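You operate a simulated robot arm through the tools that you are given. There is no shell and no other tool. Be economical: measure what you need, move in short steps, check, and stop when the job is done.

You are at the controls of a simulated robot arm. One attempt, no reset.

TASK
Put the black socket from the top of the packing table on the third shelf of rack 30 from the bottom. Fetch the silver ball and set it on top of the white socket on the top of the packing table. Put the teal cap on the wrap sheet on the top of the carpeted bench. Shut the small drawer. Take the wide black sleeve and leave it on the top of the grey cabinet. Push the discs drawer shut. Push the cup drawer shut. Open the bushing drawer, take the gold eyelet from the inside of the bushing drawer and put it on top of the blue jaw cover on the near end of the carpeted bench, then shut the drawer. Any order will do. Set down upright: black socket.

Only the result counts: the job must be done as asked and must still hold three seconds after the hand-in. Knocking over, shifting, dropping, spilling or breaking anything else fails it. Lids that push on must go on centred and level and be pressed home; caps that screw on are set level and turned clockwise until they are tight. Flat cloth is picked up by pressing the open fingertips on it (5 to 10 N) and closing them slowly along it; thin cloth reads only 2 to 8 mm in the jaws.

THE ROBOT
A 7-joint arm with a two-finger parallel gripper on a trunk, on a base that drives. Base frame: it is fixed to the floor where the robot stands at the start and does not move with it; the origin is under the middle of the robot, x ahead of it, y to its left, z up. Units: mm, degrees, N and s.
With the tool pointing down near the work surface it reaches from about 100 to 660 mm from the robot's upright axis, wherever it stands. Its first joint turns from -143.0 to 143.0 degrees. Places, roughly: black socket [500, -250, 750]; blue jaw cover [-3000, -750, 750]; bushing drawer [-2700, -2300, 700]; cup drawer [-2700, -2300, 600]; discs drawer [-4700, 200, 700]; gold eyelet (4x4x2 cm) [-2600, -2300, 700]; silver ball (4x4x4 cm) [500, -600, 900]; small drawer [-1800, 1200, 800]; teal cap (3x3x3 cm) [-1700, 1000, 800]; third shelf of rack 30 [-200, 1300, 1300]; top of the grey cabinet [-4900, 100, 900]; white socket [750, -250, 750]; wide black sleeve (4x4x5 cm) [-3600, 1300, 800]; wrap sheet (20x10x3 cm) [-3000, -1000, 800]. Payload 3 kg.
The tool frame sits at the grasp point between the pads (the TCP): z along the fingers, y along the line on which they close. The tips reach 30 mm beyond it. Largest opening 94 mm; finger width 28, thickness 10; the body of the gripper, 50 by 96 mm, starts 55 mm behind the TCP.
Orientation is that of the tool frame in the base frame, as a unit quaternion [w, x, y, z]. With the fingers straight down and closing along the base's y, the tool's x points along the base's -x, its y along +y and its z along -z.

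THE INTERFACE
- The arm moves only by the tool nudge_tool. Its argument "moves" is a list of rows, each a list of 2 entries, a list of its own where there are three numbers: the shift along the tool's x, y, z in units of 50 mm (1.0 is 50 mm), then the turn, a rotation vector about the tool's x, y, z in units of 4 degrees (1.0 is 4 degrees). In form: [[[tx, ty, tz], [rx, ry, rz]], ...]. A call has 1 to 8 rows; each row shifts and turns the commanded pose from where the row before left it, along the tool's axes as they then stand. "grip" is the finger opening in mm, from 0 to 94, set as the call begins (left out, the last holds). A call with a number of a shift or a turn outside -1 to 1 is refused whole. Each row takes 0.2 s and may step no farther than 50 mm and 8.6 degrees from the row before; otherwise, or with a gripper value out of range, the whole call is refused. Where a pose cannot be reached the arm comes as near as it can. A force on the tool above 40 N (or 10 N above the force at the start of the call, whichever is more), or a blocked arm, ends the call early, and 0.2 s more pass. Each finger travels about 45 mm/s and halts on what it meets, pressing with about 27 N; the grip force reading is that of the motor and also rises with nothing between the fingers. The clock runs only during rows and for 0.2 s after the last one: add rows that do not move to give the fingers time. It gives the time, the measured TCP pose, the force on the tool (base axes), the opening and the grip force at its end, in the units of the frame above (readings bear some noise), with the torque about the TCP (base axes, N m) and any sound that the robot's microphone picked up, and new pictures: "show" is both (left out), scene, wrist or none.
- Cameras (640 x 400 px; columns grow to the right, rows downward): "scene" is now at [39.8, 119.7, 1803]; the picture's right is [0.09, -1.00, -0.01], its down [-0.73, -0.06, -0.68] and it looks along [0.68, 0.07, -0.73] (base axes); focal length 214 px, centre (320, 200). "wrist" rides on the gripper at [76, 14, -103] in the tool frame; the picture's right is [-0.18, 0.98, 0.00], its down [-0.75, -0.14, -0.64] and it looks along [-0.63, -0.12, 0.77] (tool axes); focal length 243 px, centre (320, 200). There is no depth. A picture from a camera that has moved, and an enlarged one, comes with that camera's place and axes in the base frame and with its lens. The place of the scene camera against the robot may be out by one fixed shift of up to 25 mm in any direction.
- raise_lower(by): slides the trunk up (or, below 0, down) by that many mm; the arm and the scene camera ride with it, the base frame stays. It gives what a move gives, with no picture.
- steer(legs): drives the robot by 1 to 6 legs, each [ahead, left, turn to the left] in mm, mm and degrees, along the robot's own axes; the way and the turn of a leg run together, so that a leg with both is an arc; at most 1500 mm and 180 degrees a leg. The arm and the cameras ride along, it lands a little off, and it stops where it bumps. It gives what a move gives, and a new picture of the scene camera.
- aim_head(pan, tilt): turns the head with the scene camera to pan (to the left, within 143 degrees either way) and tilt (down, from -29 to 69), counted from straight ahead of the robot. It gives what a move gives, and a new picture of the scene camera.
- enlarge(camera, box): a new picture of the part [left, top, right, bottom] of that camera's present view, enlarged. No time passes.
- job_done(): hands the job in; it is judged then, once.

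Work in short steps. Places have to be worked out from the pictures, the camera data and where the tool is seen: move nearer, look again, correct. Check each grasp and each placing, and mend what went wrong. You have 217 turns and 260 pictures in all, those below and enlarged ones among them. Open the gripper and draw the arm clear of the work before you hand the job in, unless the task says otherwise; then end with one line.

The tools are called after "Call:" as name(argument=value, ...) on one line, values as JSON. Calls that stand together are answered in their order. nudge_tool: Moves the arm, as the interface text tells. Its arguments: {"type":"object","properties":{"moves":{"type":"array"},"grip":{"type":"number"},"show":{"type":"string","enum":["both","scene","wrist","none"]}},"required":["moves"]} The other tools are called the same way: raise_lower (by) slides the trunk up or down; steer (legs) drives the base; aim_head (pan, tilt) turns the head that bears the scene camera; enlarge (camera, box) takes an enlarged picture of a part of a camera's view; job_done () hands the job in.

At the start:

```text
time: 0.0
position: [470.2, 80.9, 1522.9]
tcp_rot: [0.0, 0.001, 1.0, 0.005]
ft_force: [0.6, -0.5, 0.7]
ft_torque: [0.02, 0.01, 0.01]
grip_width: 94.1
gripper_force: 0.2
trunk travel left (down, up): [-259.0, 131.0]
robot x, y, heading: [2.3, -4.3, 0.0]
head pan, tilt: [5.2, 47.1]
```

scene: 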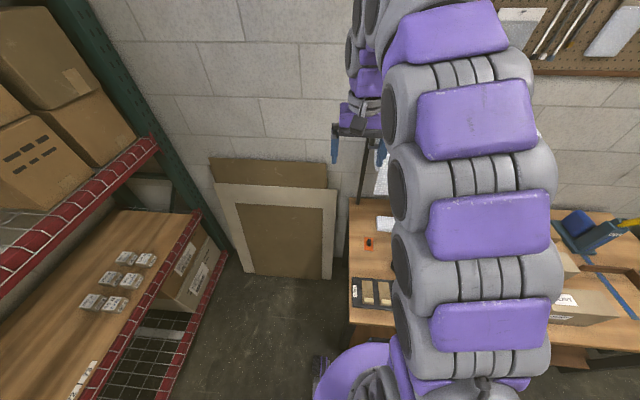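
wrist: 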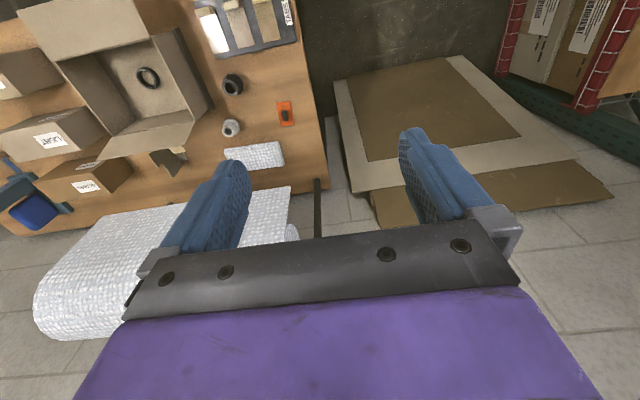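

The wrist view shows the packing table with the black and white sockets. I turn the head to the right to look over the packing table, including the ball area.

Call:
aim_head(pan=-45, tilt=45)

Call:
enlarge(camera="wrist", box=[0, 0, 320, 200])

```text
time: 1.2
position: [470.4, 102.3, 1523.9]
tcp_rot: [0.0, 0.001, 1.0, -0.001]
ft_force: [-0.2, -0.5, -0.3]
ft_torque: [-0.02, -0.02, -0.02]
grip_width: 94.1
gripper_force: 0.0
trunk travel left (down, up): [-259.0, 131.0]
robot x, y, heading: [1.4, -4.0, -0.2]
head pan, tilt: [-45.0, 45.0]
camera scene: at [18.4, 77.0, 1804.5], right [-0.71, -0.71, 0.0], down [-0.5, 0.5, -0.71], along [0.5, -0.5, -0.71], focal length 214 px, centre (320, 200)
```

scene: 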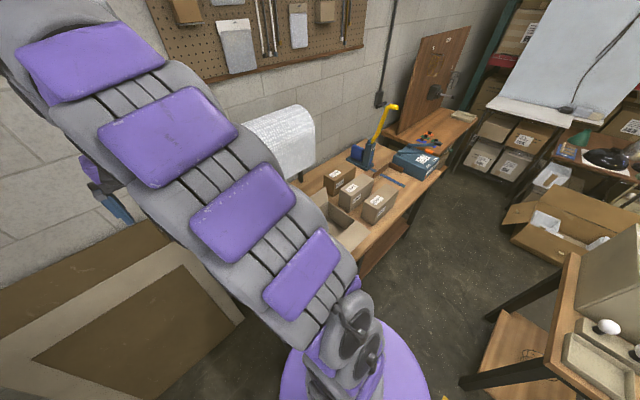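

```text
2.00 times, centred on (160, 100) of wrist
camera zoom: at [394.3, 116.6, 1625.3], right [0.19, 0.98, 0.0], down [0.75, -0.14, 0.64], along [0.63, -0.12, -0.77], focal length 485 px, centre (640, 400)
```

zoom: 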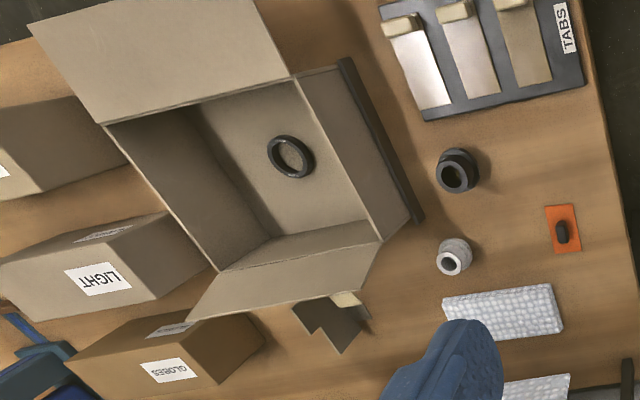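

The ball isn't visible yet; perhaps it lies in the open box or behind it. I drive 350 mm to the right and look down over the table.

Call:
steer(legs=[[0, -350, 0]])

Call:
nudge_tool(moves=[[[0, 0, 0], [0, 0, 0]]], show="wrist")

```text
time: 3.5
position: [469.2, -252.0, 1522.9]
tcp_rot: [-0.001, 0.0, 1.0, -0.001]
ft_force: [0.4, 0.1, -0.7]
ft_torque: [0.02, -0.04, -0.02]
grip_width: 94.2
gripper_force: 0.1
trunk travel left (down, up): [-259.0, 131.0]
robot x, y, heading: [-2.5, -357.1, 0.1]
head pan, tilt: [-45.0, 45.0]
camera scene: at [18.4, -265.6, 1803.9], right [-0.71, -0.71, 0.01], down [-0.5, 0.49, -0.71], along [0.5, -0.51, -0.7], focal length 214 px, centre (320, 200)
```

scene: 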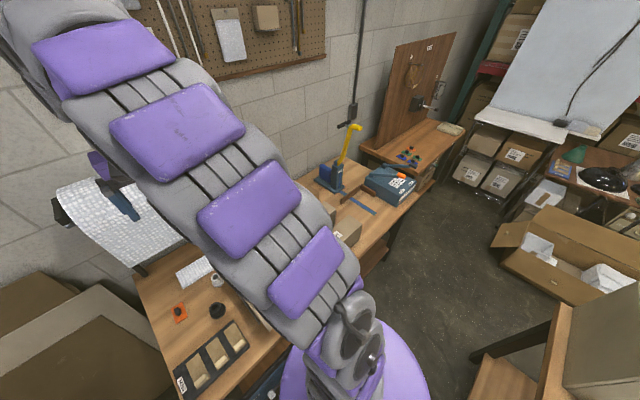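

```text
time: 3.9
position: [468.9, -272.2, 1525.2]
tcp_rot: [0.0, 0.0, 1.0, 0.005]
ft_force: [1.1, -0.2, -0.2]
ft_torque: [-0.01, -0.02, -0.01]
grip_width: 94.0
gripper_force: 0.0
trunk travel left (down, up): [-259.0, 131.0]
robot x, y, heading: [-0.3, -356.6, -0.1]
head pan, tilt: [-45.0, 45.0]
camera wrist: at [393.2, -259.6, 1627.3], right [0.18, 0.98, 0.01], down [0.75, -0.15, 0.64], along [0.63, -0.11, -0.77], focal length 243 px, centre (320, 200)
```

wrist: 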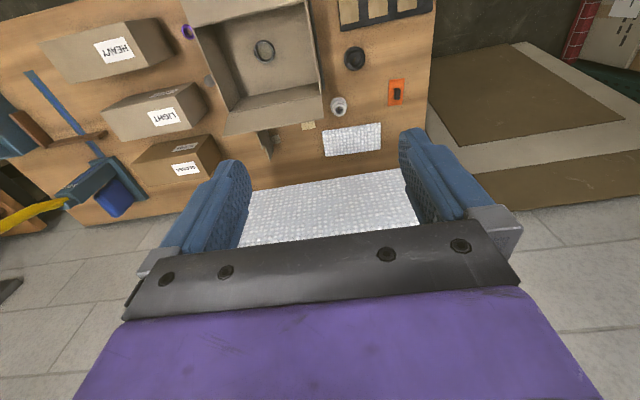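

I see extra small objects near the box's left side. I zoom in.

Call:
enlarge(camera="wrist", box=[120, 0, 440, 200])

Call:
enlarge(camera="scene", box=[130, 200, 450, 400])

```text
2.00 times, centred on (280, 100) of wrist
camera zoom: at [393.2, -259.6, 1627.3], right [0.18, 0.98, 0.01], down [0.75, -0.15, 0.64], along [0.63, -0.11, -0.77], focal length 485 px, centre (400, 400)
```

zoom: 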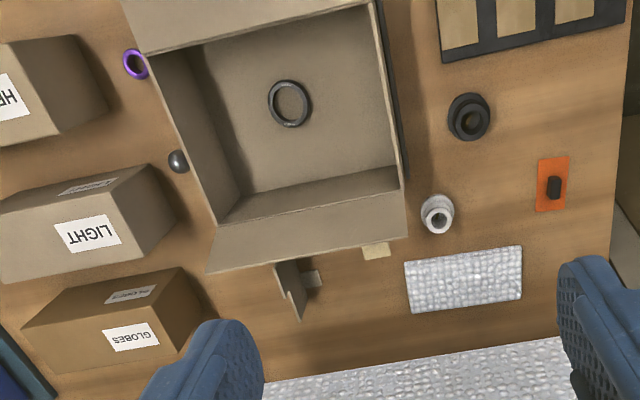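

```text
2.00 times, centred on (290, 300) of scene
camera zoom: at [18.6, -294.8, 1805.3], right [-0.71, -0.71, 0.0], down [-0.5, 0.5, -0.7], along [0.5, -0.49, -0.71], focal length 429 px, centre (380, 0)
```

zoom: 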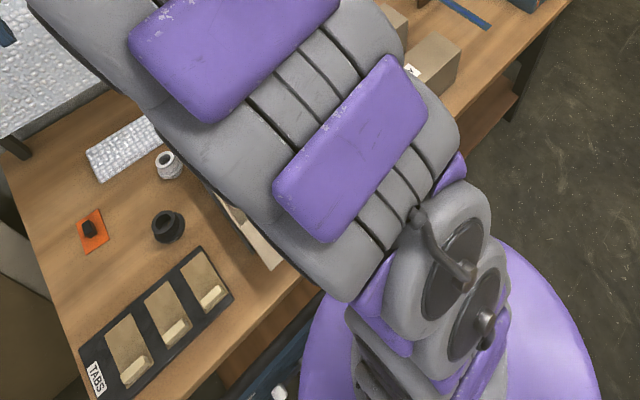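

The silver ball looks to be squeezed between the open box and the LIGHT box, roughly at [530,-640]. I drive 290 mm further right and lower the arm 350 mm to see it up close.

Call:
steer(legs=[[0, -290, 0]])

Call:
nudge_tool(moves=[[[0, 0, 1], [0, 0, 0]], [[0, 0, 1], [0, 0, 0]], [[0, 0, 1], [0, 0, 0]], [[0, 0, 1], [0, 0, 0]], [[0, 0, 1], [0, 0, 0]], [[0, 0, 1], [0, 0, 0]], [[0, 0, 1], [0, 0, 0]], [[0, 0, 0], [0, 0, 0]]], show="both")

```text
time: 5.8
position: [469.7, -511.0, 1522.0]
tcp_rot: [0.0, 0.0, 1.0, -0.009]
ft_force: [-0.9, 0.4, 0.1]
ft_torque: [-0.03, -0.02, 0.04]
grip_width: 94.1
gripper_force: 0.1
trunk travel left (down, up): [-259.0, 131.0]
robot x, y, heading: [-0.4, -635.9, 0.2]
head pan, tilt: [-45.0, 45.0]
camera scene: at [19.0, -524.9, 1802.6], right [-0.71, -0.71, 0.02], down [-0.5, 0.49, -0.72], along [0.5, -0.51, -0.7], focal length 214 px, centre (320, 200)
```

scene: 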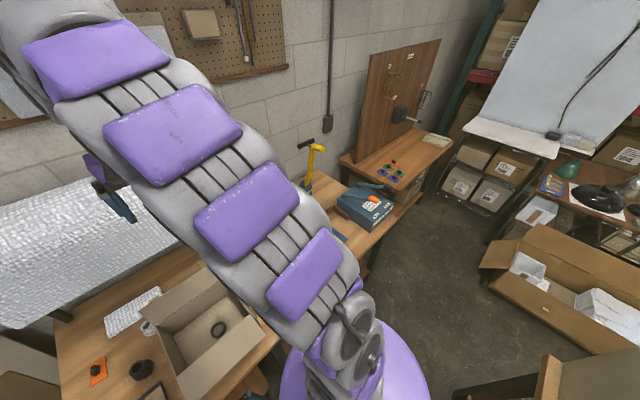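

```text
time: 7.7
position: [469.5, -521.4, 1170.1]
tcp_rot: [0.001, -0.002, 1.0, -0.005]
ft_force: [0.2, 1.1, 0.2]
ft_torque: [-0.06, -0.01, 0.02]
grip_width: 93.8
gripper_force: 0.1
trunk travel left (down, up): [-259.0, 131.0]
robot x, y, heading: [1.9, -630.6, 0.1]
head pan, tilt: [-45.0, 45.0]
camera scene: at [18.0, -530.2, 1803.2], right [-0.71, -0.71, 0.01], down [-0.5, 0.49, -0.71], along [0.5, -0.51, -0.7], focal length 214 px, centre (320, 200)
camera wrist: at [393.3, -505.8, 1272.6], right [0.18, 0.98, -0.01], down [0.75, -0.13, 0.65], along [0.63, -0.12, -0.76], focal length 243 px, centre (320, 200)
```

scene: 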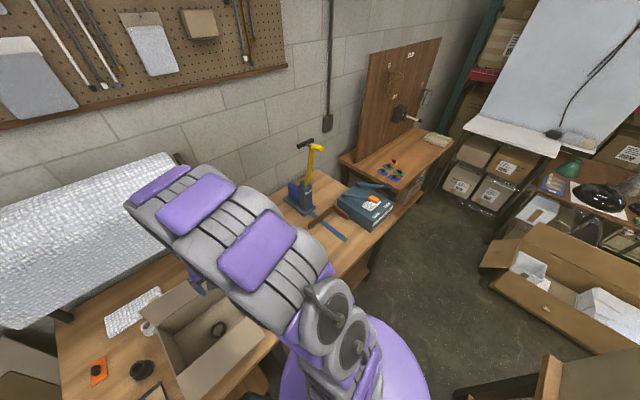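
wrist: 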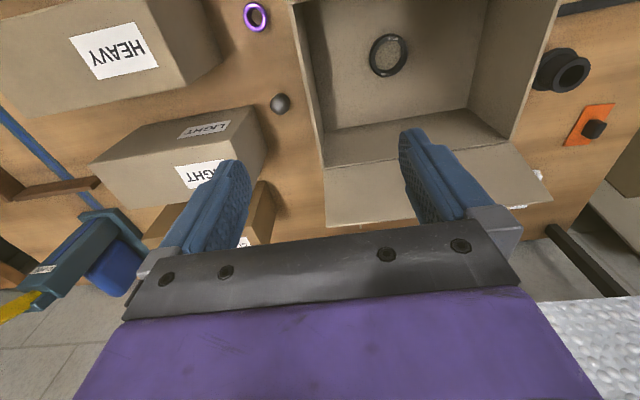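

The ball is visible between the boxes. Triangulation says it may sit above the table surface, so I zoom in.

Call:
enlarge(camera="wrist", box=[210, 40, 370, 140])

```text
4.00 times, centred on (290, 90) of wrist
camera zoom: at [393.3, -505.8, 1272.6], right [0.18, 0.98, -0.01], down [0.75, -0.13, 0.65], along [0.63, -0.12, -0.76], focal length 970 px, centre (440, 640)
```

zoom: 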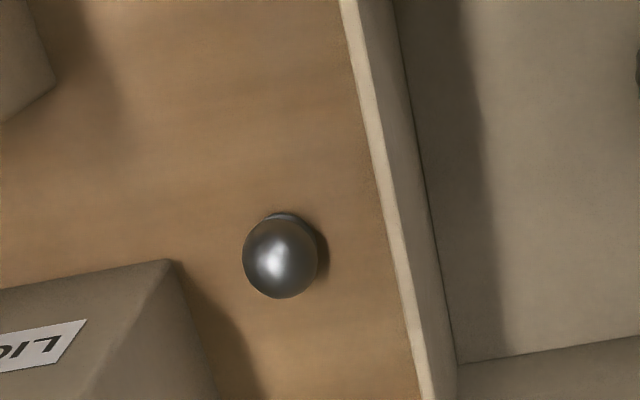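

It rests on a small seat. I move back and lower to view the ball from a shallower angle so I can determine its height.

Call:
nudge_tool(moves=[[[1, 0, 0], [0, 0, 0]], [[0.8, 0, 0.4], [0, 0, 0]], [[0, 0, 1], [0, 0, 0]], [[0, 0, 1], [0, 0, 0]], [[0, 0, 0.5], [0, 0, 0]], [[0, 0, 0], [0, 0, 0]]], show="wrist")

```text
time: 9.1
position: [378.5, -542.8, 1028.4]
tcp_rot: [0.001, 0.0, 1.0, 0.002]
ft_force: [0.0, 0.5, 0.4]
ft_torque: [-0.02, 0.01, -0.03]
grip_width: 94.0
gripper_force: 0.0
trunk travel left (down, up): [-259.0, 131.0]
robot x, y, heading: [0.8, -635.5, 0.2]
head pan, tilt: [-45.0, 45.0]
camera wrist: at [303.0, -528.2, 1131.0], right [0.18, 0.98, 0.01], down [0.75, -0.14, 0.64], along [0.63, -0.11, -0.77], focal length 243 px, centre (320, 200)
```

wrist: 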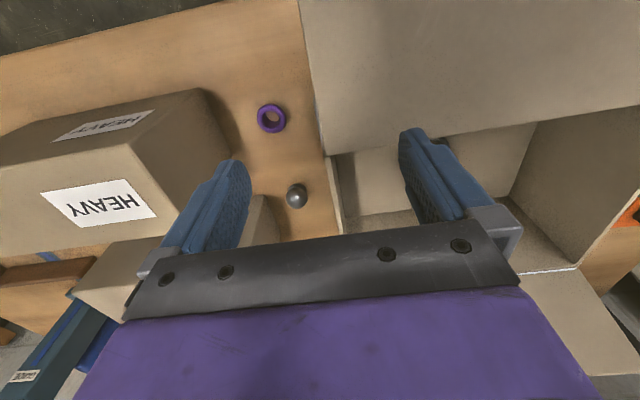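

Triangulating ball and ring, the table top is about z≈840, the ball centre ≈[517,-600,857], and the LIGHT box is close on its −y side; closing along x suits better. I move above the ball and begin to turn the tool 90°.

Call:
nudge_tool(moves=[[[-0.95, -0.35, -0.3], [0, 0, 0]], [[-0.95, -0.35, 0], [0, 0, 0]], [[-0.9, -0.4, 0], [0, 0, 0]], [[0, 0, 0], [0, 0, 1]], [[0, 0, 0], [0, 0, 1]], [[0, 0, 0], [0, 0, 1]], [[0, 0, 0], [0, 0, 1]], [[0, 0, 0], [0, 0, 1]]], show="none")

Call:
nudge_tool(moves=[[[0, 0, 0], [0, 0, 1]], [[0, 0, 0], [0, 0, 1]], [[0, 0, 0], [0, 0, 1]], [[0, 0, 0], [0, 0, 1]], [[0, 0, 0], [0, 0, 1]], [[0, 0, 0], [0, 0, 1]], [[0, 0, 0], [0, 0, 1]], [[0, 0, 0], [0, 0, 1]]], show="none")

Call:
nudge_tool(moves=[[[0, 0, 0], [0, 0, 1]], [[0, 0, 0], [0, 0, 1]], [[0, 0, 0], [0, 0, 1]], [[0, 0, 0], [0, 0, 1]], [[0, 0, 0], [0, 0, 1]], [[0, 0, 0], [0, 0, 1]], [[0, 0, 0], [0, 0, 1]], [[0, 0, 0], [0, 0, 1]]], show="none")

Call:
nudge_tool(moves=[[[0, 0, 0], [0, 0, 1]], [[0, 0, 0], [0, 0, 0.5]], [[0, 0, 0], [0, 0, 0]]], show="wrist")

```text
refused: row 1 steps farther than a row can; nothing moved
```

```text
time: 10.8
position: [378.1, -536.1, 1028.7]
tcp_rot: [0.0, 0.275, 0.961, 0.0]
ft_force: [-0.1, -0.1, 1.2]
ft_torque: [-0.01, 0.01, -0.03]
grip_width: 94.1
gripper_force: 0.0
trunk travel left (down, up): [-259.0, 131.0]
robot x, y, heading: [2.1, -637.3, -0.0]
head pan, tilt: [-45.0, 45.0]
```

```text
time: 12.7
position: [377.7, -536.9, 1028.5]
tcp_rot: [0.0, 0.53, 0.848, 0.001]
ft_force: [-0.2, -0.3, 0.6]
ft_torque: [-0.03, 0.03, -0.04]
grip_width: 93.9
gripper_force: 0.1
trunk travel left (down, up): [-259.0, 131.0]
robot x, y, heading: [-1.0, -639.2, -0.0]
head pan, tilt: [-45.0, 45.0]
```

```text
time: 13.4
position: [378.8, -538.6, 1028.6]
tcp_rot: [0.0, 0.572, 0.82, 0.002]
ft_force: [0.2, -0.4, 0.1]
ft_torque: [0.01, -0.01, 0.01]
grip_width: 94.1
gripper_force: 0.1
trunk travel left (down, up): [-259.0, 131.0]
robot x, y, heading: [4.1, -639.2, -0.2]
head pan, tilt: [-45.0, 45.0]
camera wrist: at [366.4, -462.5, 1131.4], right [0.99, 0.16, 0.0], down [0.13, -0.76, 0.64], along [0.11, -0.63, -0.77], focal length 243 px, centre (320, 200)
```

wrist: 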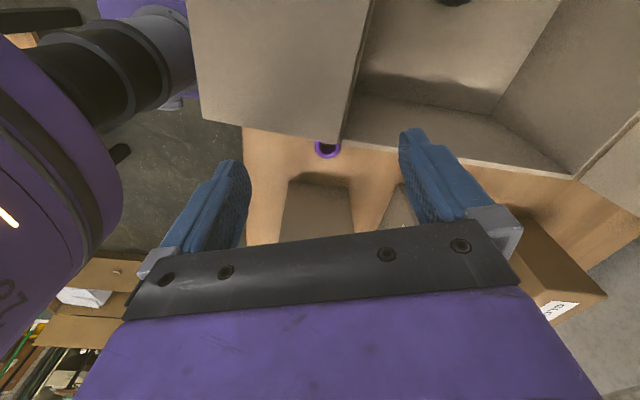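

The first call was refused (step >50 mm), so the tool is turned 70° at the old place. I finish the turn (20°), then shift over the ball: tool y is base +x, tool x is base +y.

Call:
nudge_tool(moves=[[[0, 0, -0.4], [0, 0, 1]], [[0, 0, 0], [0, 0, 1]], [[0, 0, 0], [0, 0, 1]], [[0, 0, 0], [0, 0, 1]], [[0, 0, 0], [0, 0, 1]], [[-0.4, 0.9, 0], [0, 0, 0]], [[-0.4, 0.9, 0], [0, 0, 0]], [[-0.4, 0.9, 0], [0, 0, 0]]], show="wrist")

```text
time: 15.2
position: [511.4, -600.5, 1046.9]
tcp_rot: [-0.002, 0.707, 0.707, 0.001]
ft_force: [0.3, -0.1, -0.1]
ft_torque: [-0.06, 0.0, 0.01]
grip_width: 93.9
gripper_force: 0.0
trunk travel left (down, up): [-259.0, 131.0]
robot x, y, heading: [-1.6, -637.3, 0.0]
head pan, tilt: [-45.0, 45.0]
camera wrist: at [527.6, -524.8, 1148.9], right [0.98, -0.18, 0.0], down [-0.14, -0.76, 0.64], along [-0.12, -0.63, -0.77], focal length 243 px, centre (320, 200)
```

wrist: 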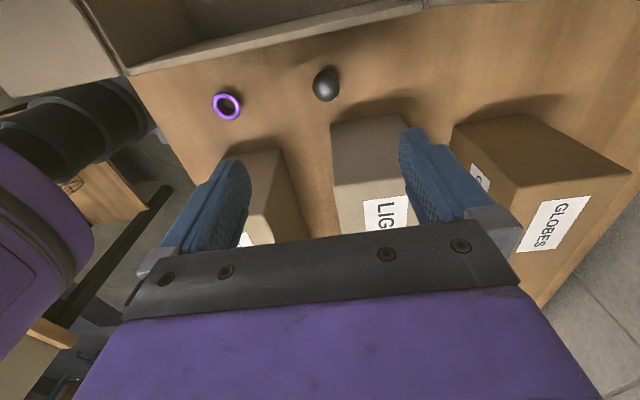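

View is clear: ball ≈[519,-600,857], open box wall at y≈-539 up to z≈970, LIGHT box at y≈-650. The camera would sit over the box wall in this orientation, so I turn back to the original orientation, planning a slight backward tilt.

Call:
nudge_tool(moves=[[[0, 0, 0], [0, 0, -1]], [[0, 0, 0], [0, 0, -1]], [[0, 0, 0], [0, 0, -1]], [[0, 0, 0], [0, 0, -1]], [[0, 0, 0], [0, 0, -1]], [[0, 0, 0], [0, 0, -1]], [[0, 0, 0], [0, 0, -1]], [[0, 0, 0], [0, 0, -1]]], show="none")

Call:
nudge_tool(moves=[[[0, 0, 0], [0, 0, -1]], [[0, 0, 0], [0, 0, -1]], [[0, 0, 0], [0, 0, -1]], [[0, 0, 0], [0, 0, -1]], [[0, 0, 0], [0, 0, -1]], [[0, 0, 0], [0, 0, -1]], [[0, 0, 0], [0, 0, -1]], [[0, 0, 0], [0, 0, -1]]], show="none")

Call:
nudge_tool(moves=[[[0, 0, 0], [0, 0, -1]], [[0, 0, 0], [0, 0, -1]], [[0, 0, 0], [0, 0, -1]], [[0, 0, 0], [0, 0, -1]], [[0, 0, 0], [0, 0, -1]], [[0, 0, 0], [0, 0, -1]], [[0, 0, 0], [0, 0, -0.5]]], show="none")

Call:
nudge_tool(moves=[[[0, 0, 0], [0, -1, 0]], [[0, 0, 0], [0, -1, 0]], [[0, 0, 0], [0, -1, 0]], [[0, 0, 0], [0, -1, 0]], [[0, 0, 0], [0, -1, 0]], [[0, 0, 0], [0, 0, 0]]], show="wrist", grip=64)

```text
time: 17.1
position: [514.2, -598.1, 1048.7]
tcp_rot: [0.0, 0.484, 0.875, 0.001]
ft_force: [0.2, 0.5, -0.6]
ft_torque: [0.0, -0.01, -0.01]
grip_width: 94.0
gripper_force: 0.2
trunk travel left (down, up): [-259.0, 131.0]
robot x, y, heading: [-1.3, -637.8, -0.0]
head pan, tilt: [-45.0, 45.0]
```

```text
time: 18.9
position: [514.1, -598.2, 1049.4]
tcp_rot: [0.0, 0.223, 0.975, 0.002]
ft_force: [-0.3, 0.0, 0.1]
ft_torque: [-0.01, 0.01, -0.03]
grip_width: 94.0
gripper_force: 0.1
trunk travel left (down, up): [-259.0, 131.0]
robot x, y, heading: [-0.9, -633.0, 0.1]
head pan, tilt: [-45.0, 45.0]
```

```text
time: 20.4
position: [513.9, -598.5, 1048.8]
tcp_rot: [0.001, -0.002, 1.0, 0.001]
ft_force: [-0.1, 0.8, -0.6]
ft_torque: [-0.01, -0.02, 0.05]
grip_width: 94.1
gripper_force: 0.1
trunk travel left (down, up): [-259.0, 131.0]
robot x, y, heading: [0.5, -635.2, -0.2]
head pan, tilt: [-45.0, 45.0]
```

```text
time: 21.9
position: [512.8, -598.5, 1048.4]
tcp_rot: [0.174, -0.001, 0.985, 0.001]
ft_force: [0.1, -0.1, 0.0]
ft_torque: [-0.01, -0.01, 0.02]
grip_width: 64.2
gripper_force: 0.0
trunk travel left (down, up): [-259.0, 131.0]
robot x, y, heading: [-0.8, -636.2, -0.1]
head pan, tilt: [-45.0, 45.0]
camera wrist: at [407.3, -585.1, 1119.1], right [0.17, 0.98, 0.07], down [0.49, -0.14, 0.86], along [0.86, -0.12, -0.5], focal length 243 px, centre (320, 200)
```

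wrist: 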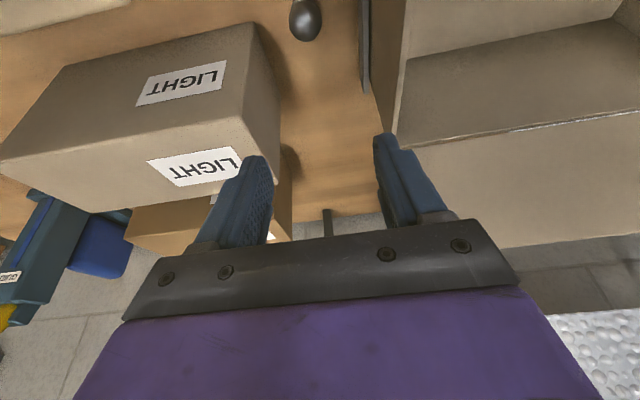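

Tilted 20° back. Ball ray again gives ≈[518,-601,857]. I descend three-quarters of the way straight down and check.

Call:
nudge_tool(moves=[[[0.27, 0.0, 0.84], [0, 0, 0]], [[0.27, 0.0, 0.84], [0, 0, 0]], [[0.27, 0, 0.84], [0, 0, 0]], [[0, 0, 0], [0, 0, 0]]], show="wrist")

```text
time: 22.9
position: [517.2, -597.1, 919.3]
tcp_rot: [0.175, -0.001, 0.985, 0.002]
ft_force: [0.1, -0.1, -0.5]
ft_torque: [0.0, 0.05, -0.04]
grip_width: 63.9
gripper_force: 0.0
trunk travel left (down, up): [-259.0, 131.0]
robot x, y, heading: [1.7, -637.3, 0.2]
head pan, tilt: [-45.0, 45.0]
camera wrist: at [412.1, -582.6, 988.0], right [0.17, 0.98, 0.07], down [0.49, -0.14, 0.86], along [0.86, -0.12, -0.5], focal length 243 px, centre (320, 200)
```

wrist: 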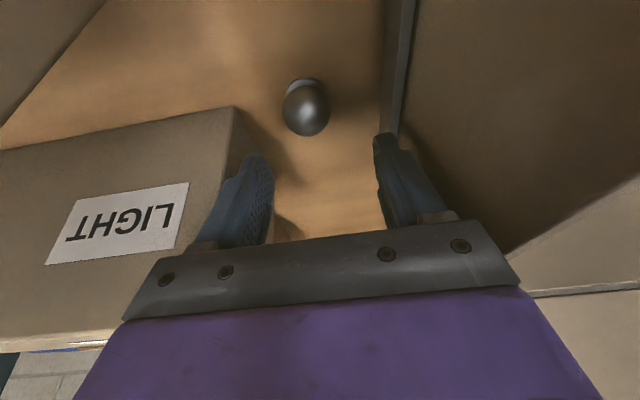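

Ball at ≈[518,-602,855]. I narrow the fingers to 52, shift 4 mm to −y and go down to TCP z≈876.

Call:
nudge_tool(moves=[[[0.2, -0.08, 0.3], [0, 0, 0]], [[0.13, 0, 0.25], [0, 0, 0]], [[0.1, 0, 0.21], [0, 0, 0]], [[0, 0, 0], [0, 0, 0]]], show="wrist", grip=52)

```text
time: 23.9
position: [509.8, -600.9, 872.8]
tcp_rot: [0.174, -0.001, 0.985, 0.001]
ft_force: [-0.1, 0.5, 0.2]
ft_torque: [0.0, -0.02, 0.01]
grip_width: 52.1
gripper_force: 0.1
trunk travel left (down, up): [-259.0, 131.0]
robot x, y, heading: [-0.3, -634.3, 0.2]
head pan, tilt: [-45.0, 45.0]
camera wrist: at [405.2, -587.5, 942.8], right [0.17, 0.98, 0.07], down [0.49, -0.14, 0.86], along [0.86, -0.12, -0.5], focal length 243 px, centre (320, 200)
```

wrist: 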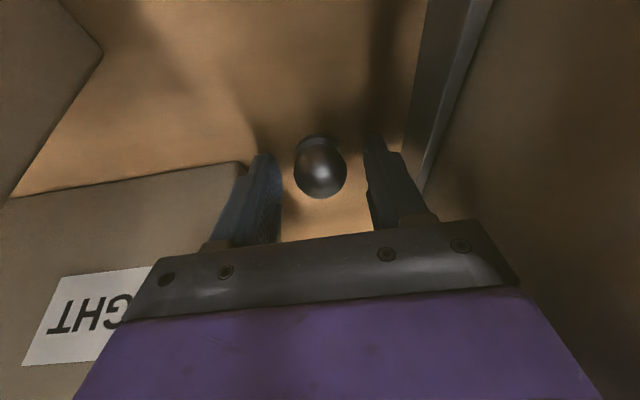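

The ball sits centred between the tips. I close.

Call:
nudge_tool(moves=[[[0, 0, 0], [0, 0, 0]], [[0, 0, 0], [0, 0, 0]], [[0, 0, 0], [0, 0, 0]], [[0, 0, 0], [0, 0, 0]]], show="wrist", grip=15)

```text
time: 24.9
position: [511.1, -600.8, 872.7]
tcp_rot: [0.174, -0.001, 0.985, 0.001]
ft_force: [-1.0, 0.6, -0.3]
ft_torque: [-0.01, 0.02, -0.01]
grip_width: 30.1
gripper_force: 27.3
trunk travel left (down, up): [-259.0, 131.0]
robot x, y, heading: [1.0, -635.5, 0.1]
head pan, tilt: [-45.0, 45.0]
camera wrist: at [405.0, -587.5, 943.0], right [0.17, 0.98, 0.07], down [0.49, -0.14, 0.86], along [0.86, -0.12, -0.5], focal length 243 px, centre (320, 200)
```

wrist: 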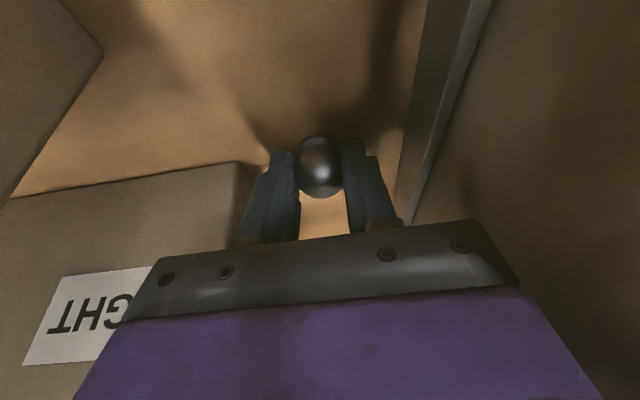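

Gripped at 30 mm. I lift straight up and check.

Call:
nudge_tool(moves=[[[-0.27, 0, -0.8], [0, 0, 0]], [[-0.3, 0, -0.84], [0, 0, 0]], [[-0.3, 0, -0.84], [0, 0, 0]], [[-0.3, 0, -0.84], [0, 0, 0]], [[-0.3, 0, -0.84], [0, 0, 0]], [[-0.3, 0, -0.84], [0, 0, 0]], [[0, 0, 0], [0, 0, 0]]], show="wrist")

Call:
enlarge(camera="wrist", box=[240, 100, 400, 200])

```text
time: 26.4
position: [509.2, -601.1, 1138.0]
tcp_rot: [0.173, -0.002, 0.985, 0.001]
ft_force: [-0.4, 0.1, -0.3]
ft_torque: [0.01, 0.02, 0.04]
grip_width: 29.7
gripper_force: 27.2
trunk travel left (down, up): [-259.0, 131.0]
robot x, y, heading: [-2.3, -638.7, 0.0]
head pan, tilt: [-45.0, 45.0]
camera wrist: at [403.3, -588.3, 1207.6], right [0.17, 0.98, 0.06], down [0.49, -0.14, 0.86], along [0.86, -0.12, -0.5], focal length 243 px, centre (320, 200)
```

wrist: 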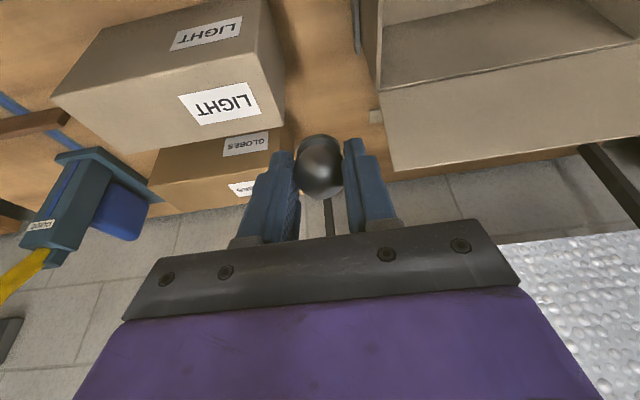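

```text
4.00 times, centred on (320, 150) of wrist
camera zoom: at [403.3, -588.3, 1207.6], right [0.17, 0.98, 0.06], down [0.49, -0.14, 0.86], along [0.86, -0.12, -0.5], focal length 970 px, centre (320, 400)
```

zoom: 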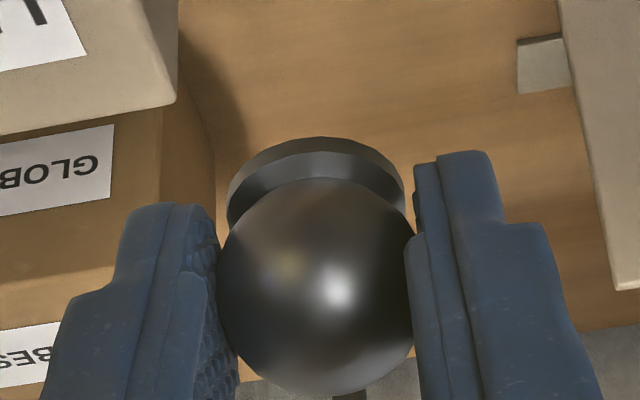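

The ball has a flat disc foot, so I keep this tool tilt until placing. I drive left 300 mm toward the sockets with the tool high.

Call:
steer(legs=[[0, 320, 0]])

Call:
nudge_tool(moves=[[[0, 0, 0], [0, 0, 0]], [[0, 0, 0], [0, 0, 0]], [[0, 0, 0], [0, 0, 0]], [[0, 0, 0], [0, 0, 0]]], show="wrist")

```text
time: 28.6
position: [509.1, -294.6, 1137.6]
tcp_rot: [0.175, 0.001, 0.985, 0.008]
ft_force: [1.0, -1.1, -0.5]
ft_torque: [0.06, 0.02, 0.03]
grip_width: 29.6
gripper_force: 26.5
trunk travel left (down, up): [-259.0, 131.0]
robot x, y, heading: [0.3, -312.7, 0.0]
head pan, tilt: [-45.0, 45.0]
camera scene: at [19.7, -265.4, 1805.7], right [-0.71, -0.71, -0.01], down [-0.5, 0.51, -0.7], along [0.5, -0.49, -0.72], focal length 214 px, centre (320, 200)
```

scene: 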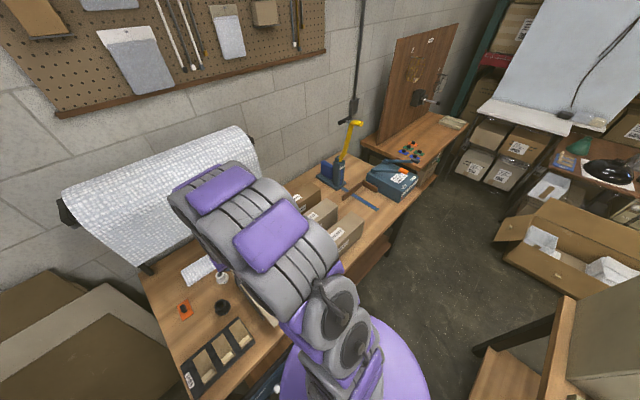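

```text
time: 29.6
position: [506.7, -272.6, 1138.1]
tcp_rot: [0.174, 0.0, 0.985, -0.001]
ft_force: [0.5, 0.7, 0.2]
ft_torque: [-0.02, -0.01, -0.03]
grip_width: 29.8
gripper_force: 27.2
trunk travel left (down, up): [-259.0, 131.0]
robot x, y, heading: [0.2, -310.4, -0.2]
head pan, tilt: [-45.0, 45.0]
camera wrist: at [401.6, -258.9, 1207.9], right [0.17, 0.98, 0.06], down [0.49, -0.14, 0.86], along [0.86, -0.12, -0.5], focal length 243 px, centre (320, 200)
```

wrist: 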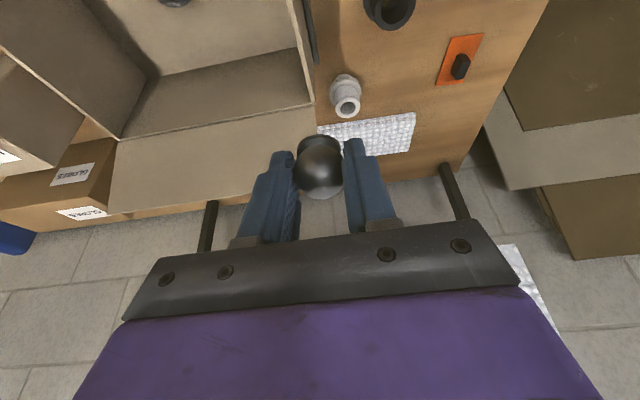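

White socket's ring is at about [645-670,-243]; I move the tool closer (forward ~90 mm, slight down) for a better fix.

Call:
nudge_tool(moves=[[[-0.52, 0.18, 0.33], [0, 0, 0]], [[-0.52, 0.18, 0.33], [0, 0, 0]], [[-0.52, 0.18, 0.33], [0, 0, 0]], [[0, 0, 0], [0, 0, 0]]], show="wrist")

Call:
enlarge(camera="wrist", box=[240, 0, 480, 150])

```text
time: 30.6
position: [597.5, -241.3, 1120.1]
tcp_rot: [0.176, 0.0, 0.984, -0.004]
ft_force: [0.0, -0.4, -0.5]
ft_torque: [0.02, 0.01, -0.02]
grip_width: 29.6
gripper_force: 26.9
trunk travel left (down, up): [-259.0, 131.0]
robot x, y, heading: [3.0, -309.7, -0.1]
head pan, tilt: [-45.0, 45.0]
camera wrist: at [491.4, -227.1, 1189.4], right [0.17, 0.98, 0.06], down [0.49, -0.13, 0.86], along [0.86, -0.12, -0.5], focal length 243 px, centre (320, 200)
```

wrist: 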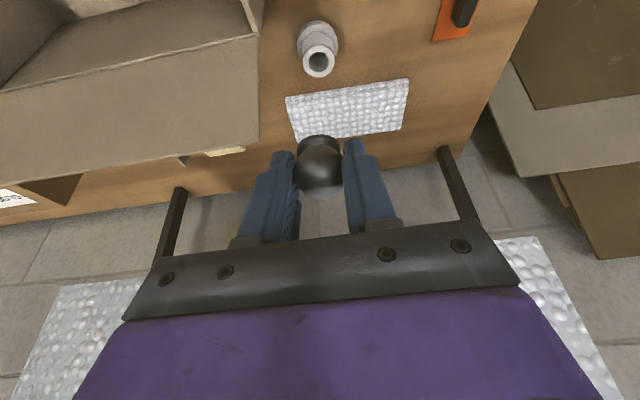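

```text
2.67 times, centred on (360, 75) of wrist
camera zoom: at [491.4, -227.1, 1189.4], right [0.17, 0.98, 0.06], down [0.49, -0.13, 0.86], along [0.86, -0.12, -0.5], focal length 647 px, centre (213, 533)
```

zoom: 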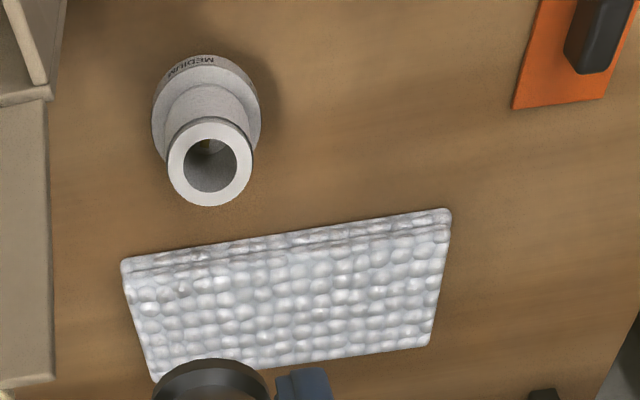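

White socket: top ring centre ≈[665,-242,892], hole ~25 mm. Ball sits ~8 mm ahead of the TCP; I approach to about 40 mm above the ring.

Call:
nudge_tool(moves=[[[-0.015, 0.02, 0.8], [0, 0, 0]], [[-0.015, 0, 0.8], [0, 0, 0]], [[-0.015, 0, 0.8], [0, 0, 0]], [[-0.015, 0, 0.8], [0, 0, 0]], [[0, 0, 0], [0, 0, 0]]], show="wrist")

Call:
enlarge(camera="wrist", box=[240, 80, 400, 180])

```text
time: 31.2
position: [623.6, -255.0, 1057.0]
tcp_rot: [0.181, 0.002, 0.983, 0.001]
ft_force: [-24.7, -12.6, 26.6]
ft_torque: [-0.85, -0.2, -0.8]
grip_width: 29.6
gripper_force: 26.1
trunk travel left (down, up): [-259.0, 131.0]
robot x, y, heading: [1.9, -315.4, -0.0]
head pan, tilt: [-45.0, 45.0]
stopped in row 3: the force on the tool passed its limit at 155 N (the readings are from after the stop); the commanded pose is now the measured one
camera wrist: at [517.7, -241.1, 1125.1], right [0.17, 0.98, 0.07], down [0.47, -0.15, 0.87], along [0.86, -0.12, -0.49], focal length 243 px, centre (320, 200)
```

wrist: 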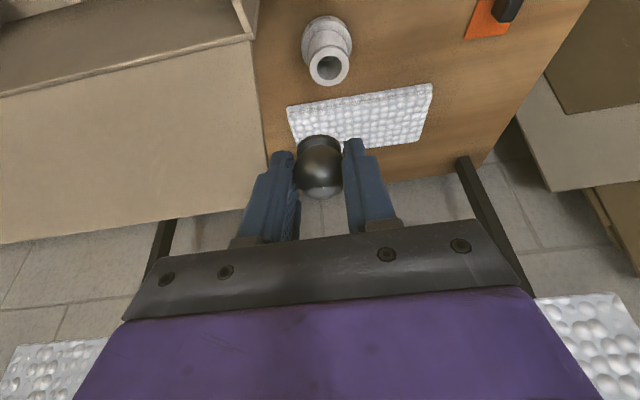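

```text
4.00 times, centred on (320, 130) of wrist
camera zoom: at [517.7, -241.1, 1125.1], right [0.17, 0.98, 0.07], down [0.47, -0.15, 0.87], along [0.86, -0.12, -0.49], focal length 970 px, centre (320, 480)
```

zoom: 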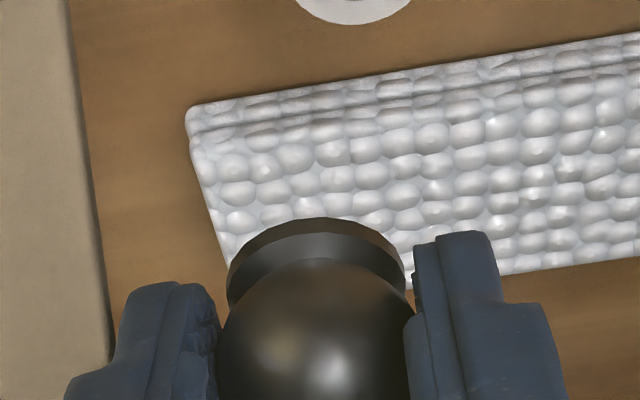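

The arm hit something (155 N), most likely the bubble-wrap roll beyond the table. I back off up and back, then look at it with the head.

Call:
nudge_tool(moves=[[[0.3, 0, -0.3], [0, 0, 0]], [[0.5, 0, -0.3], [0, 0, 0]], [[0, 0, 0], [0, 0, 0]]], show="none")

Call:
aim_head(pan=0, tilt=40)

```text
time: 32.0
position: [581.4, -255.0, 1065.0]
tcp_rot: [0.179, 0.0, 0.984, 0.0]
ft_force: [-0.8, 0.1, -0.4]
ft_torque: [0.01, 0.01, -0.03]
grip_width: 29.2
gripper_force: 27.5
trunk travel left (down, up): [-259.0, 131.0]
robot x, y, heading: [4.0, -316.2, -0.0]
head pan, tilt: [-45.0, 45.0]
```

```text
time: 33.2
position: [580.4, -254.6, 1066.3]
tcp_rot: [0.181, 0.0, 0.984, 0.0]
ft_force: [0.4, -0.6, 0.0]
ft_torque: [0.01, -0.05, 0.0]
grip_width: 29.6
gripper_force: 27.2
trunk travel left (down, up): [-259.0, 131.0]
robot x, y, heading: [-2.2, -317.6, 0.1]
head pan, tilt: [0.0, 40.0]
camera scene: at [49.2, -181.1, 1811.7], right [0.0, -1.0, 0.0], down [-0.64, 0.0, -0.76], along [0.76, 0.0, -0.64], focal length 214 px, centre (320, 200)
```

scene: 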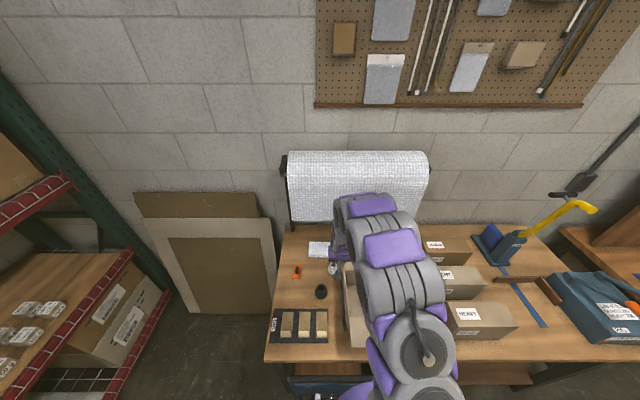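

The roll overhangs the rear of the table (near face x≈630 at z≈1240), so to reach the white socket I need a stronger backward lean. I'll set the ball down on a free table spot near [600,-130] and regrip it with ~40° lean.

Call:
nudge_tool(moves=[[[-0.07, 0.85, 0.03], [0, 0, 0]], [[-0.07, 0.85, 0.03], [0, 0, 0]], [[-0.07, 0.85, 0.03], [0, 0, 0]], [[0.28, 0, 0.8], [0, 0, 0]], [[0.28, 0, 0.8], [0, 0, 0]], [[0.28, 0, 0.8], [0, 0, 0]], [[0.1, 0, 0.25], [0, 0, 0]], [[0, 0, 0], [0, 0, 0]]], show="wrist")

```text
time: 35.0
position: [596.3, -124.3, 924.7]
tcp_rot: [0.182, 0.0, 0.983, 0.001]
ft_force: [-0.3, 0.1, -0.1]
ft_torque: [0.0, 0.03, 0.05]
grip_width: 29.5
gripper_force: 26.8
trunk travel left (down, up): [-259.0, 131.0]
robot x, y, heading: [1.4, -314.4, -0.0]
head pan, tilt: [0.0, 40.0]
camera wrist: at [489.8, -110.3, 993.8], right [0.17, 0.98, 0.07], down [0.48, -0.14, 0.87], along [0.86, -0.12, -0.49], focal length 243 px, centre (320, 200)
```

wrist: 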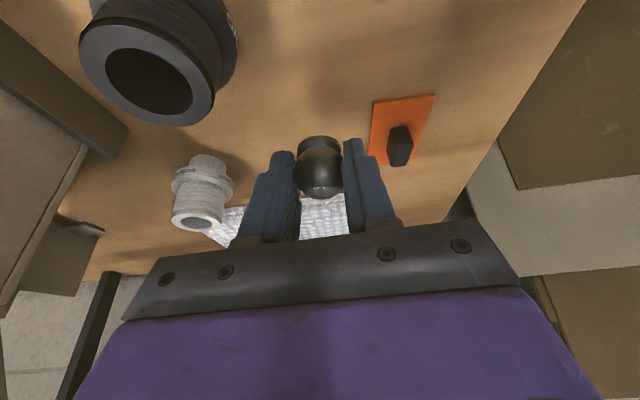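

Clear spot below. I descend to the table slowly until foot contact (TCP z≈873).

Call:
nudge_tool(moves=[[[0.17, 0, 0.45], [0, 0, 0]], [[0.12, 0, 0.33], [0, 0, 0]], [[0.035, 0, 0.1], [0, 0, 0]], [[0, 0, 0], [0, 0, 0]]], show="none")

```text
time: 36.0
position: [594.9, -124.5, 878.2]
tcp_rot: [0.18, 0.001, 0.984, 0.0]
ft_force: [-0.5, 0.2, -0.4]
ft_torque: [-0.01, -0.01, 0.01]
grip_width: 29.2
gripper_force: 27.1
trunk travel left (down, up): [-259.0, 131.0]
robot x, y, heading: [-0.9, -316.7, 0.0]
head pan, tilt: [0.0, 40.0]
```

No contact yet; 2 mm steps down to feel for the table.

Call:
nudge_tool(moves=[[[0.014, 0, 0.04], [0, 0, 0]], [[0.014, 0, 0.04], [0, 0, 0]], [[0.014, 0, 0.04], [0, 0, 0]], [[0, 0, 0], [0, 0, 0]]], show="none")

```text
time: 37.0
position: [596.2, -124.5, 872.7]
tcp_rot: [0.179, 0.0, 0.984, 0.0]
ft_force: [-0.3, 0.3, 0.0]
ft_torque: [-0.01, -0.01, 0.0]
grip_width: 29.5
gripper_force: 26.7
trunk travel left (down, up): [-259.0, 131.0]
robot x, y, heading: [-1.6, -315.0, 0.0]
head pan, tilt: [0.0, 40.0]
```

Call:
nudge_tool(moves=[[[0.007, 0, 0.02], [0, 0, 0]], [[0.007, 0, 0.02], [0, 0, 0]], [[0, 0, 0], [0, 0, 0]]], show="none")

```text
time: 37.8
position: [594.8, -125.5, 872.9]
tcp_rot: [0.182, 0.001, 0.983, 0.001]
ft_force: [-2.4, 1.6, 24.2]
ft_torque: [-0.1, 0.18, -0.07]
grip_width: 29.0
gripper_force: 26.6
trunk travel left (down, up): [-259.0, 131.0]
robot x, y, heading: [0.2, -314.6, -0.1]
head pan, tilt: [0.0, 40.0]
```

Contact felt (24 N): the ball is on the table. I open to 46, retract along the fingers 60 mm, then lean 20° more.

Call:
nudge_tool(moves=[[[0, 0, -0.02], [0, 0, 0]], [[0, 0, 0], [0, 0, 0]], [[0, 0, 0], [0, 0, 0]], [[0, 0, -0.6], [0, 0, 0]], [[0, 0, -0.6], [0, 0, 0]], [[0, 0, 0], [0, 0, 0]]], show="wrist", grip=46)

Call:
nudge_tool(moves=[[[0, 0, 0], [0, -1, 0]], [[0, 0, 0], [0, -1, 0]], [[0, 0, 0], [0, -1, 0]], [[0, 0, 0], [0, -1, 0]], [[0, 0, 0], [0, -1, 0]], [[0, 0, 0], [0, 0, 0]], [[0, 0, 0], [0, 0, 0]]], show="wrist")

```text
time: 39.2
position: [575.2, -122.9, 927.9]
tcp_rot: [0.179, 0.0, 0.984, 0.0]
ft_force: [-0.7, 0.3, 1.0]
ft_torque: [-0.01, 0.04, -0.01]
grip_width: 46.0
gripper_force: 0.0
trunk travel left (down, up): [-259.0, 131.0]
robot x, y, heading: [0.2, -311.5, -0.4]
head pan, tilt: [0.0, 40.0]
camera wrist: at [468.1, -109.5, 996.8], right [0.17, 0.98, 0.07], down [0.48, -0.14, 0.87], along [0.86, -0.12, -0.49], focal length 243 px, centre (320, 200)
```

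wrist: 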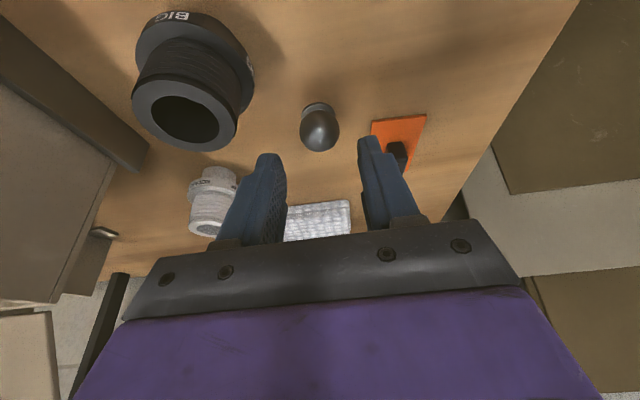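

```text
time: 40.8
position: [575.8, -125.2, 927.3]
tcp_rot: [0.348, 0.001, 0.937, 0.0]
ft_force: [-0.2, 0.0, -0.3]
ft_torque: [0.0, 0.0, 0.01]
grip_width: 46.1
gripper_force: 0.1
trunk travel left (down, up): [-259.0, 131.0]
robot x, y, heading: [3.6, -317.4, 0.0]
head pan, tilt: [0.0, 40.0]
camera wrist: at [451.5, -110.9, 955.3], right [0.14, 0.98, 0.12], down [0.15, -0.14, 0.98], along [0.98, -0.12, -0.17], focal length 243 px, centre (320, 200)
```

wrist: 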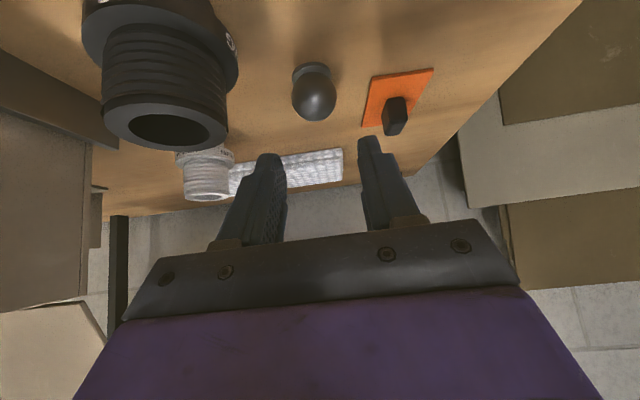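

Ball now triangulates to ≈[608,-126,852]. I move in along the leaned direction to TCP ≈[597,-126,874].

Call:
nudge_tool(moves=[[[0.19, -0.01, 0.54], [0, 0, 0]], [[0.19, -0.01, 0.52], [0, 0, 0]], [[0, 0, 0], [0, 0, 0]]], show="wrist")

```text
time: 41.6
position: [594.9, -125.1, 877.3]
tcp_rot: [0.35, 0.0, 0.937, 0.0]
ft_force: [-3.0, 2.1, 12.9]
ft_torque: [-0.54, 0.67, -0.23]
grip_width: 46.1
gripper_force: 0.0
trunk travel left (down, up): [-259.0, 131.0]
robot x, y, heading: [-0.0, -317.3, 0.2]
head pan, tilt: [0.0, 40.0]
camera wrist: at [471.6, -111.0, 903.4], right [0.14, 0.98, 0.12], down [0.15, -0.14, 0.98], along [0.98, -0.12, -0.17], focal length 243 px, centre (320, 200)
```

wrist: 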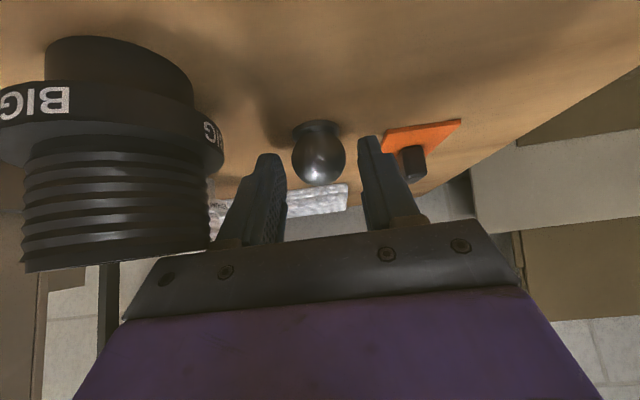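

The 13 N contact at (−52,−41) from the TCP is the gripper body touching the black socket's rim. I back off and will deal with the black socket first, since it has to leave anyway.

Call:
nudge_tool(moves=[[[-0.19, 0.01, -0.5], [0, 0, 0]], [[-0.3, 0.0, -0.7], [0, 0, 0]], [[-0.3, 0, -0.7], [0, 1, 0]], [[-0.3, 0, -0.7], [0, 1, 0]], [[0, 0, -0.7], [0, 1, 0]], [[0, 0, -0.7], [0, 1, 0]], [[0, 0, 0], [0, 1, 0]], [[0, 0, 0], [0, 1, 0]]], show="none")

Call:
nudge_tool(moves=[[[0.5, 0, 0], [0, 1, 0]], [[0.8, 0, 0], [0, 1, 0]], [[0.8, 0, 0], [0, 1, 0]], [[0.8, 0, 0], [0, 1, 0]], [[0, 0, 0], [0, 0, 0]]], show="wrist", grip=94)

```text
time: 43.4
position: [518.3, -126.6, 1070.0]
tcp_rot: [0.147, 0.001, 0.989, 0.0]
ft_force: [-0.4, -0.5, 0.0]
ft_torque: [0.03, -0.05, 0.01]
grip_width: 45.5
gripper_force: 0.0
trunk travel left (down, up): [-259.0, 131.0]
robot x, y, heading: [0.6, -314.9, 0.1]
head pan, tilt: [0.0, 40.0]
```

```text
time: 44.6
position: [375.5, -124.6, 1046.2]
tcp_rot: [0.006, 0.001, 1.0, 0.0]
ft_force: [0.6, -0.4, 0.5]
ft_torque: [0.03, 0.01, -0.01]
grip_width: 93.8
gripper_force: 0.0
trunk travel left (down, up): [-259.0, 131.0]
robot x, y, heading: [3.2, -317.2, 0.2]
head pan, tilt: [0.0, 40.0]
camera wrist: at [299.9, -111.0, 1147.1], right [0.18, 0.98, 0.0], down [0.75, -0.14, 0.65], along [0.64, -0.12, -0.76], focal length 243 px, centre (320, 200)
```

wrist: 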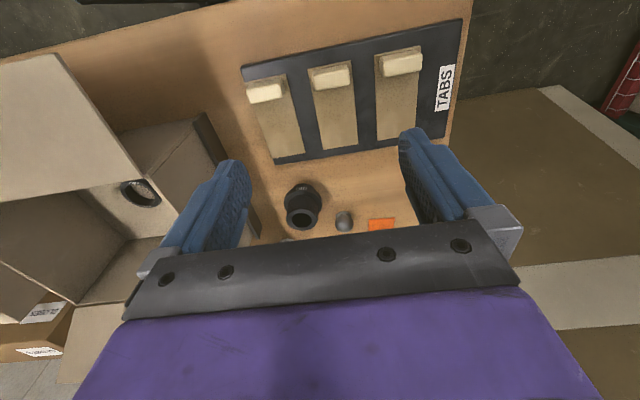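

Black socket axis ≈[534,-179], top z≈902 with a ~33 mm neck. I move above it with open fingers and lower to about 50 mm above.

Call:
nudge_tool(moves=[[[-0.79, -0.27, 0], [0, 0, 0]], [[-0.79, -0.27, 0], [0, 0, 0]], [[-0.79, -0.27, 0], [0, 0, 0]], [[-0.79, -0.27, 0], [0, 0, 0]], [[0, 0, 0.9], [0, 0, 0]], [[0, 0, 0.5], [0, 0, 0]], [[0, 0, 0], [0, 0, 0]]], show="wrist")

```text
time: 46.2
position: [535.1, -180.4, 977.6]
tcp_rot: [0.008, 0.0, 1.0, 0.001]
ft_force: [0.8, -0.5, -0.3]
ft_torque: [-0.01, -0.01, 0.01]
grip_width: 94.2
gripper_force: 0.0
trunk travel left (down, up): [-259.0, 131.0]
robot x, y, heading: [-0.5, -314.1, -0.1]
head pan, tilt: [0.0, 40.0]
camera wrist: at [459.3, -166.8, 1077.8], right [0.18, 0.98, 0.0], down [0.74, -0.14, 0.65], along [0.64, -0.12, -0.76], focal length 243 px, centre (320, 200)
```

wrist: 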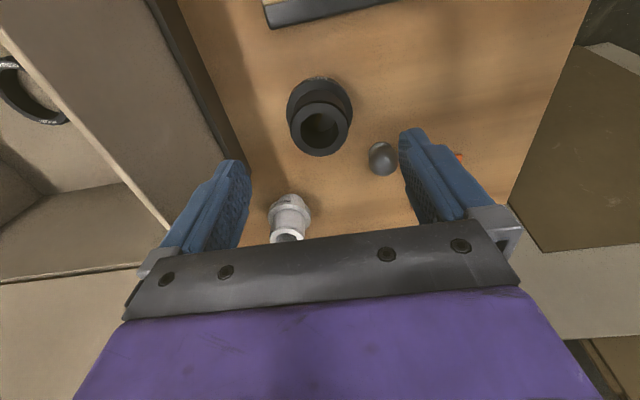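

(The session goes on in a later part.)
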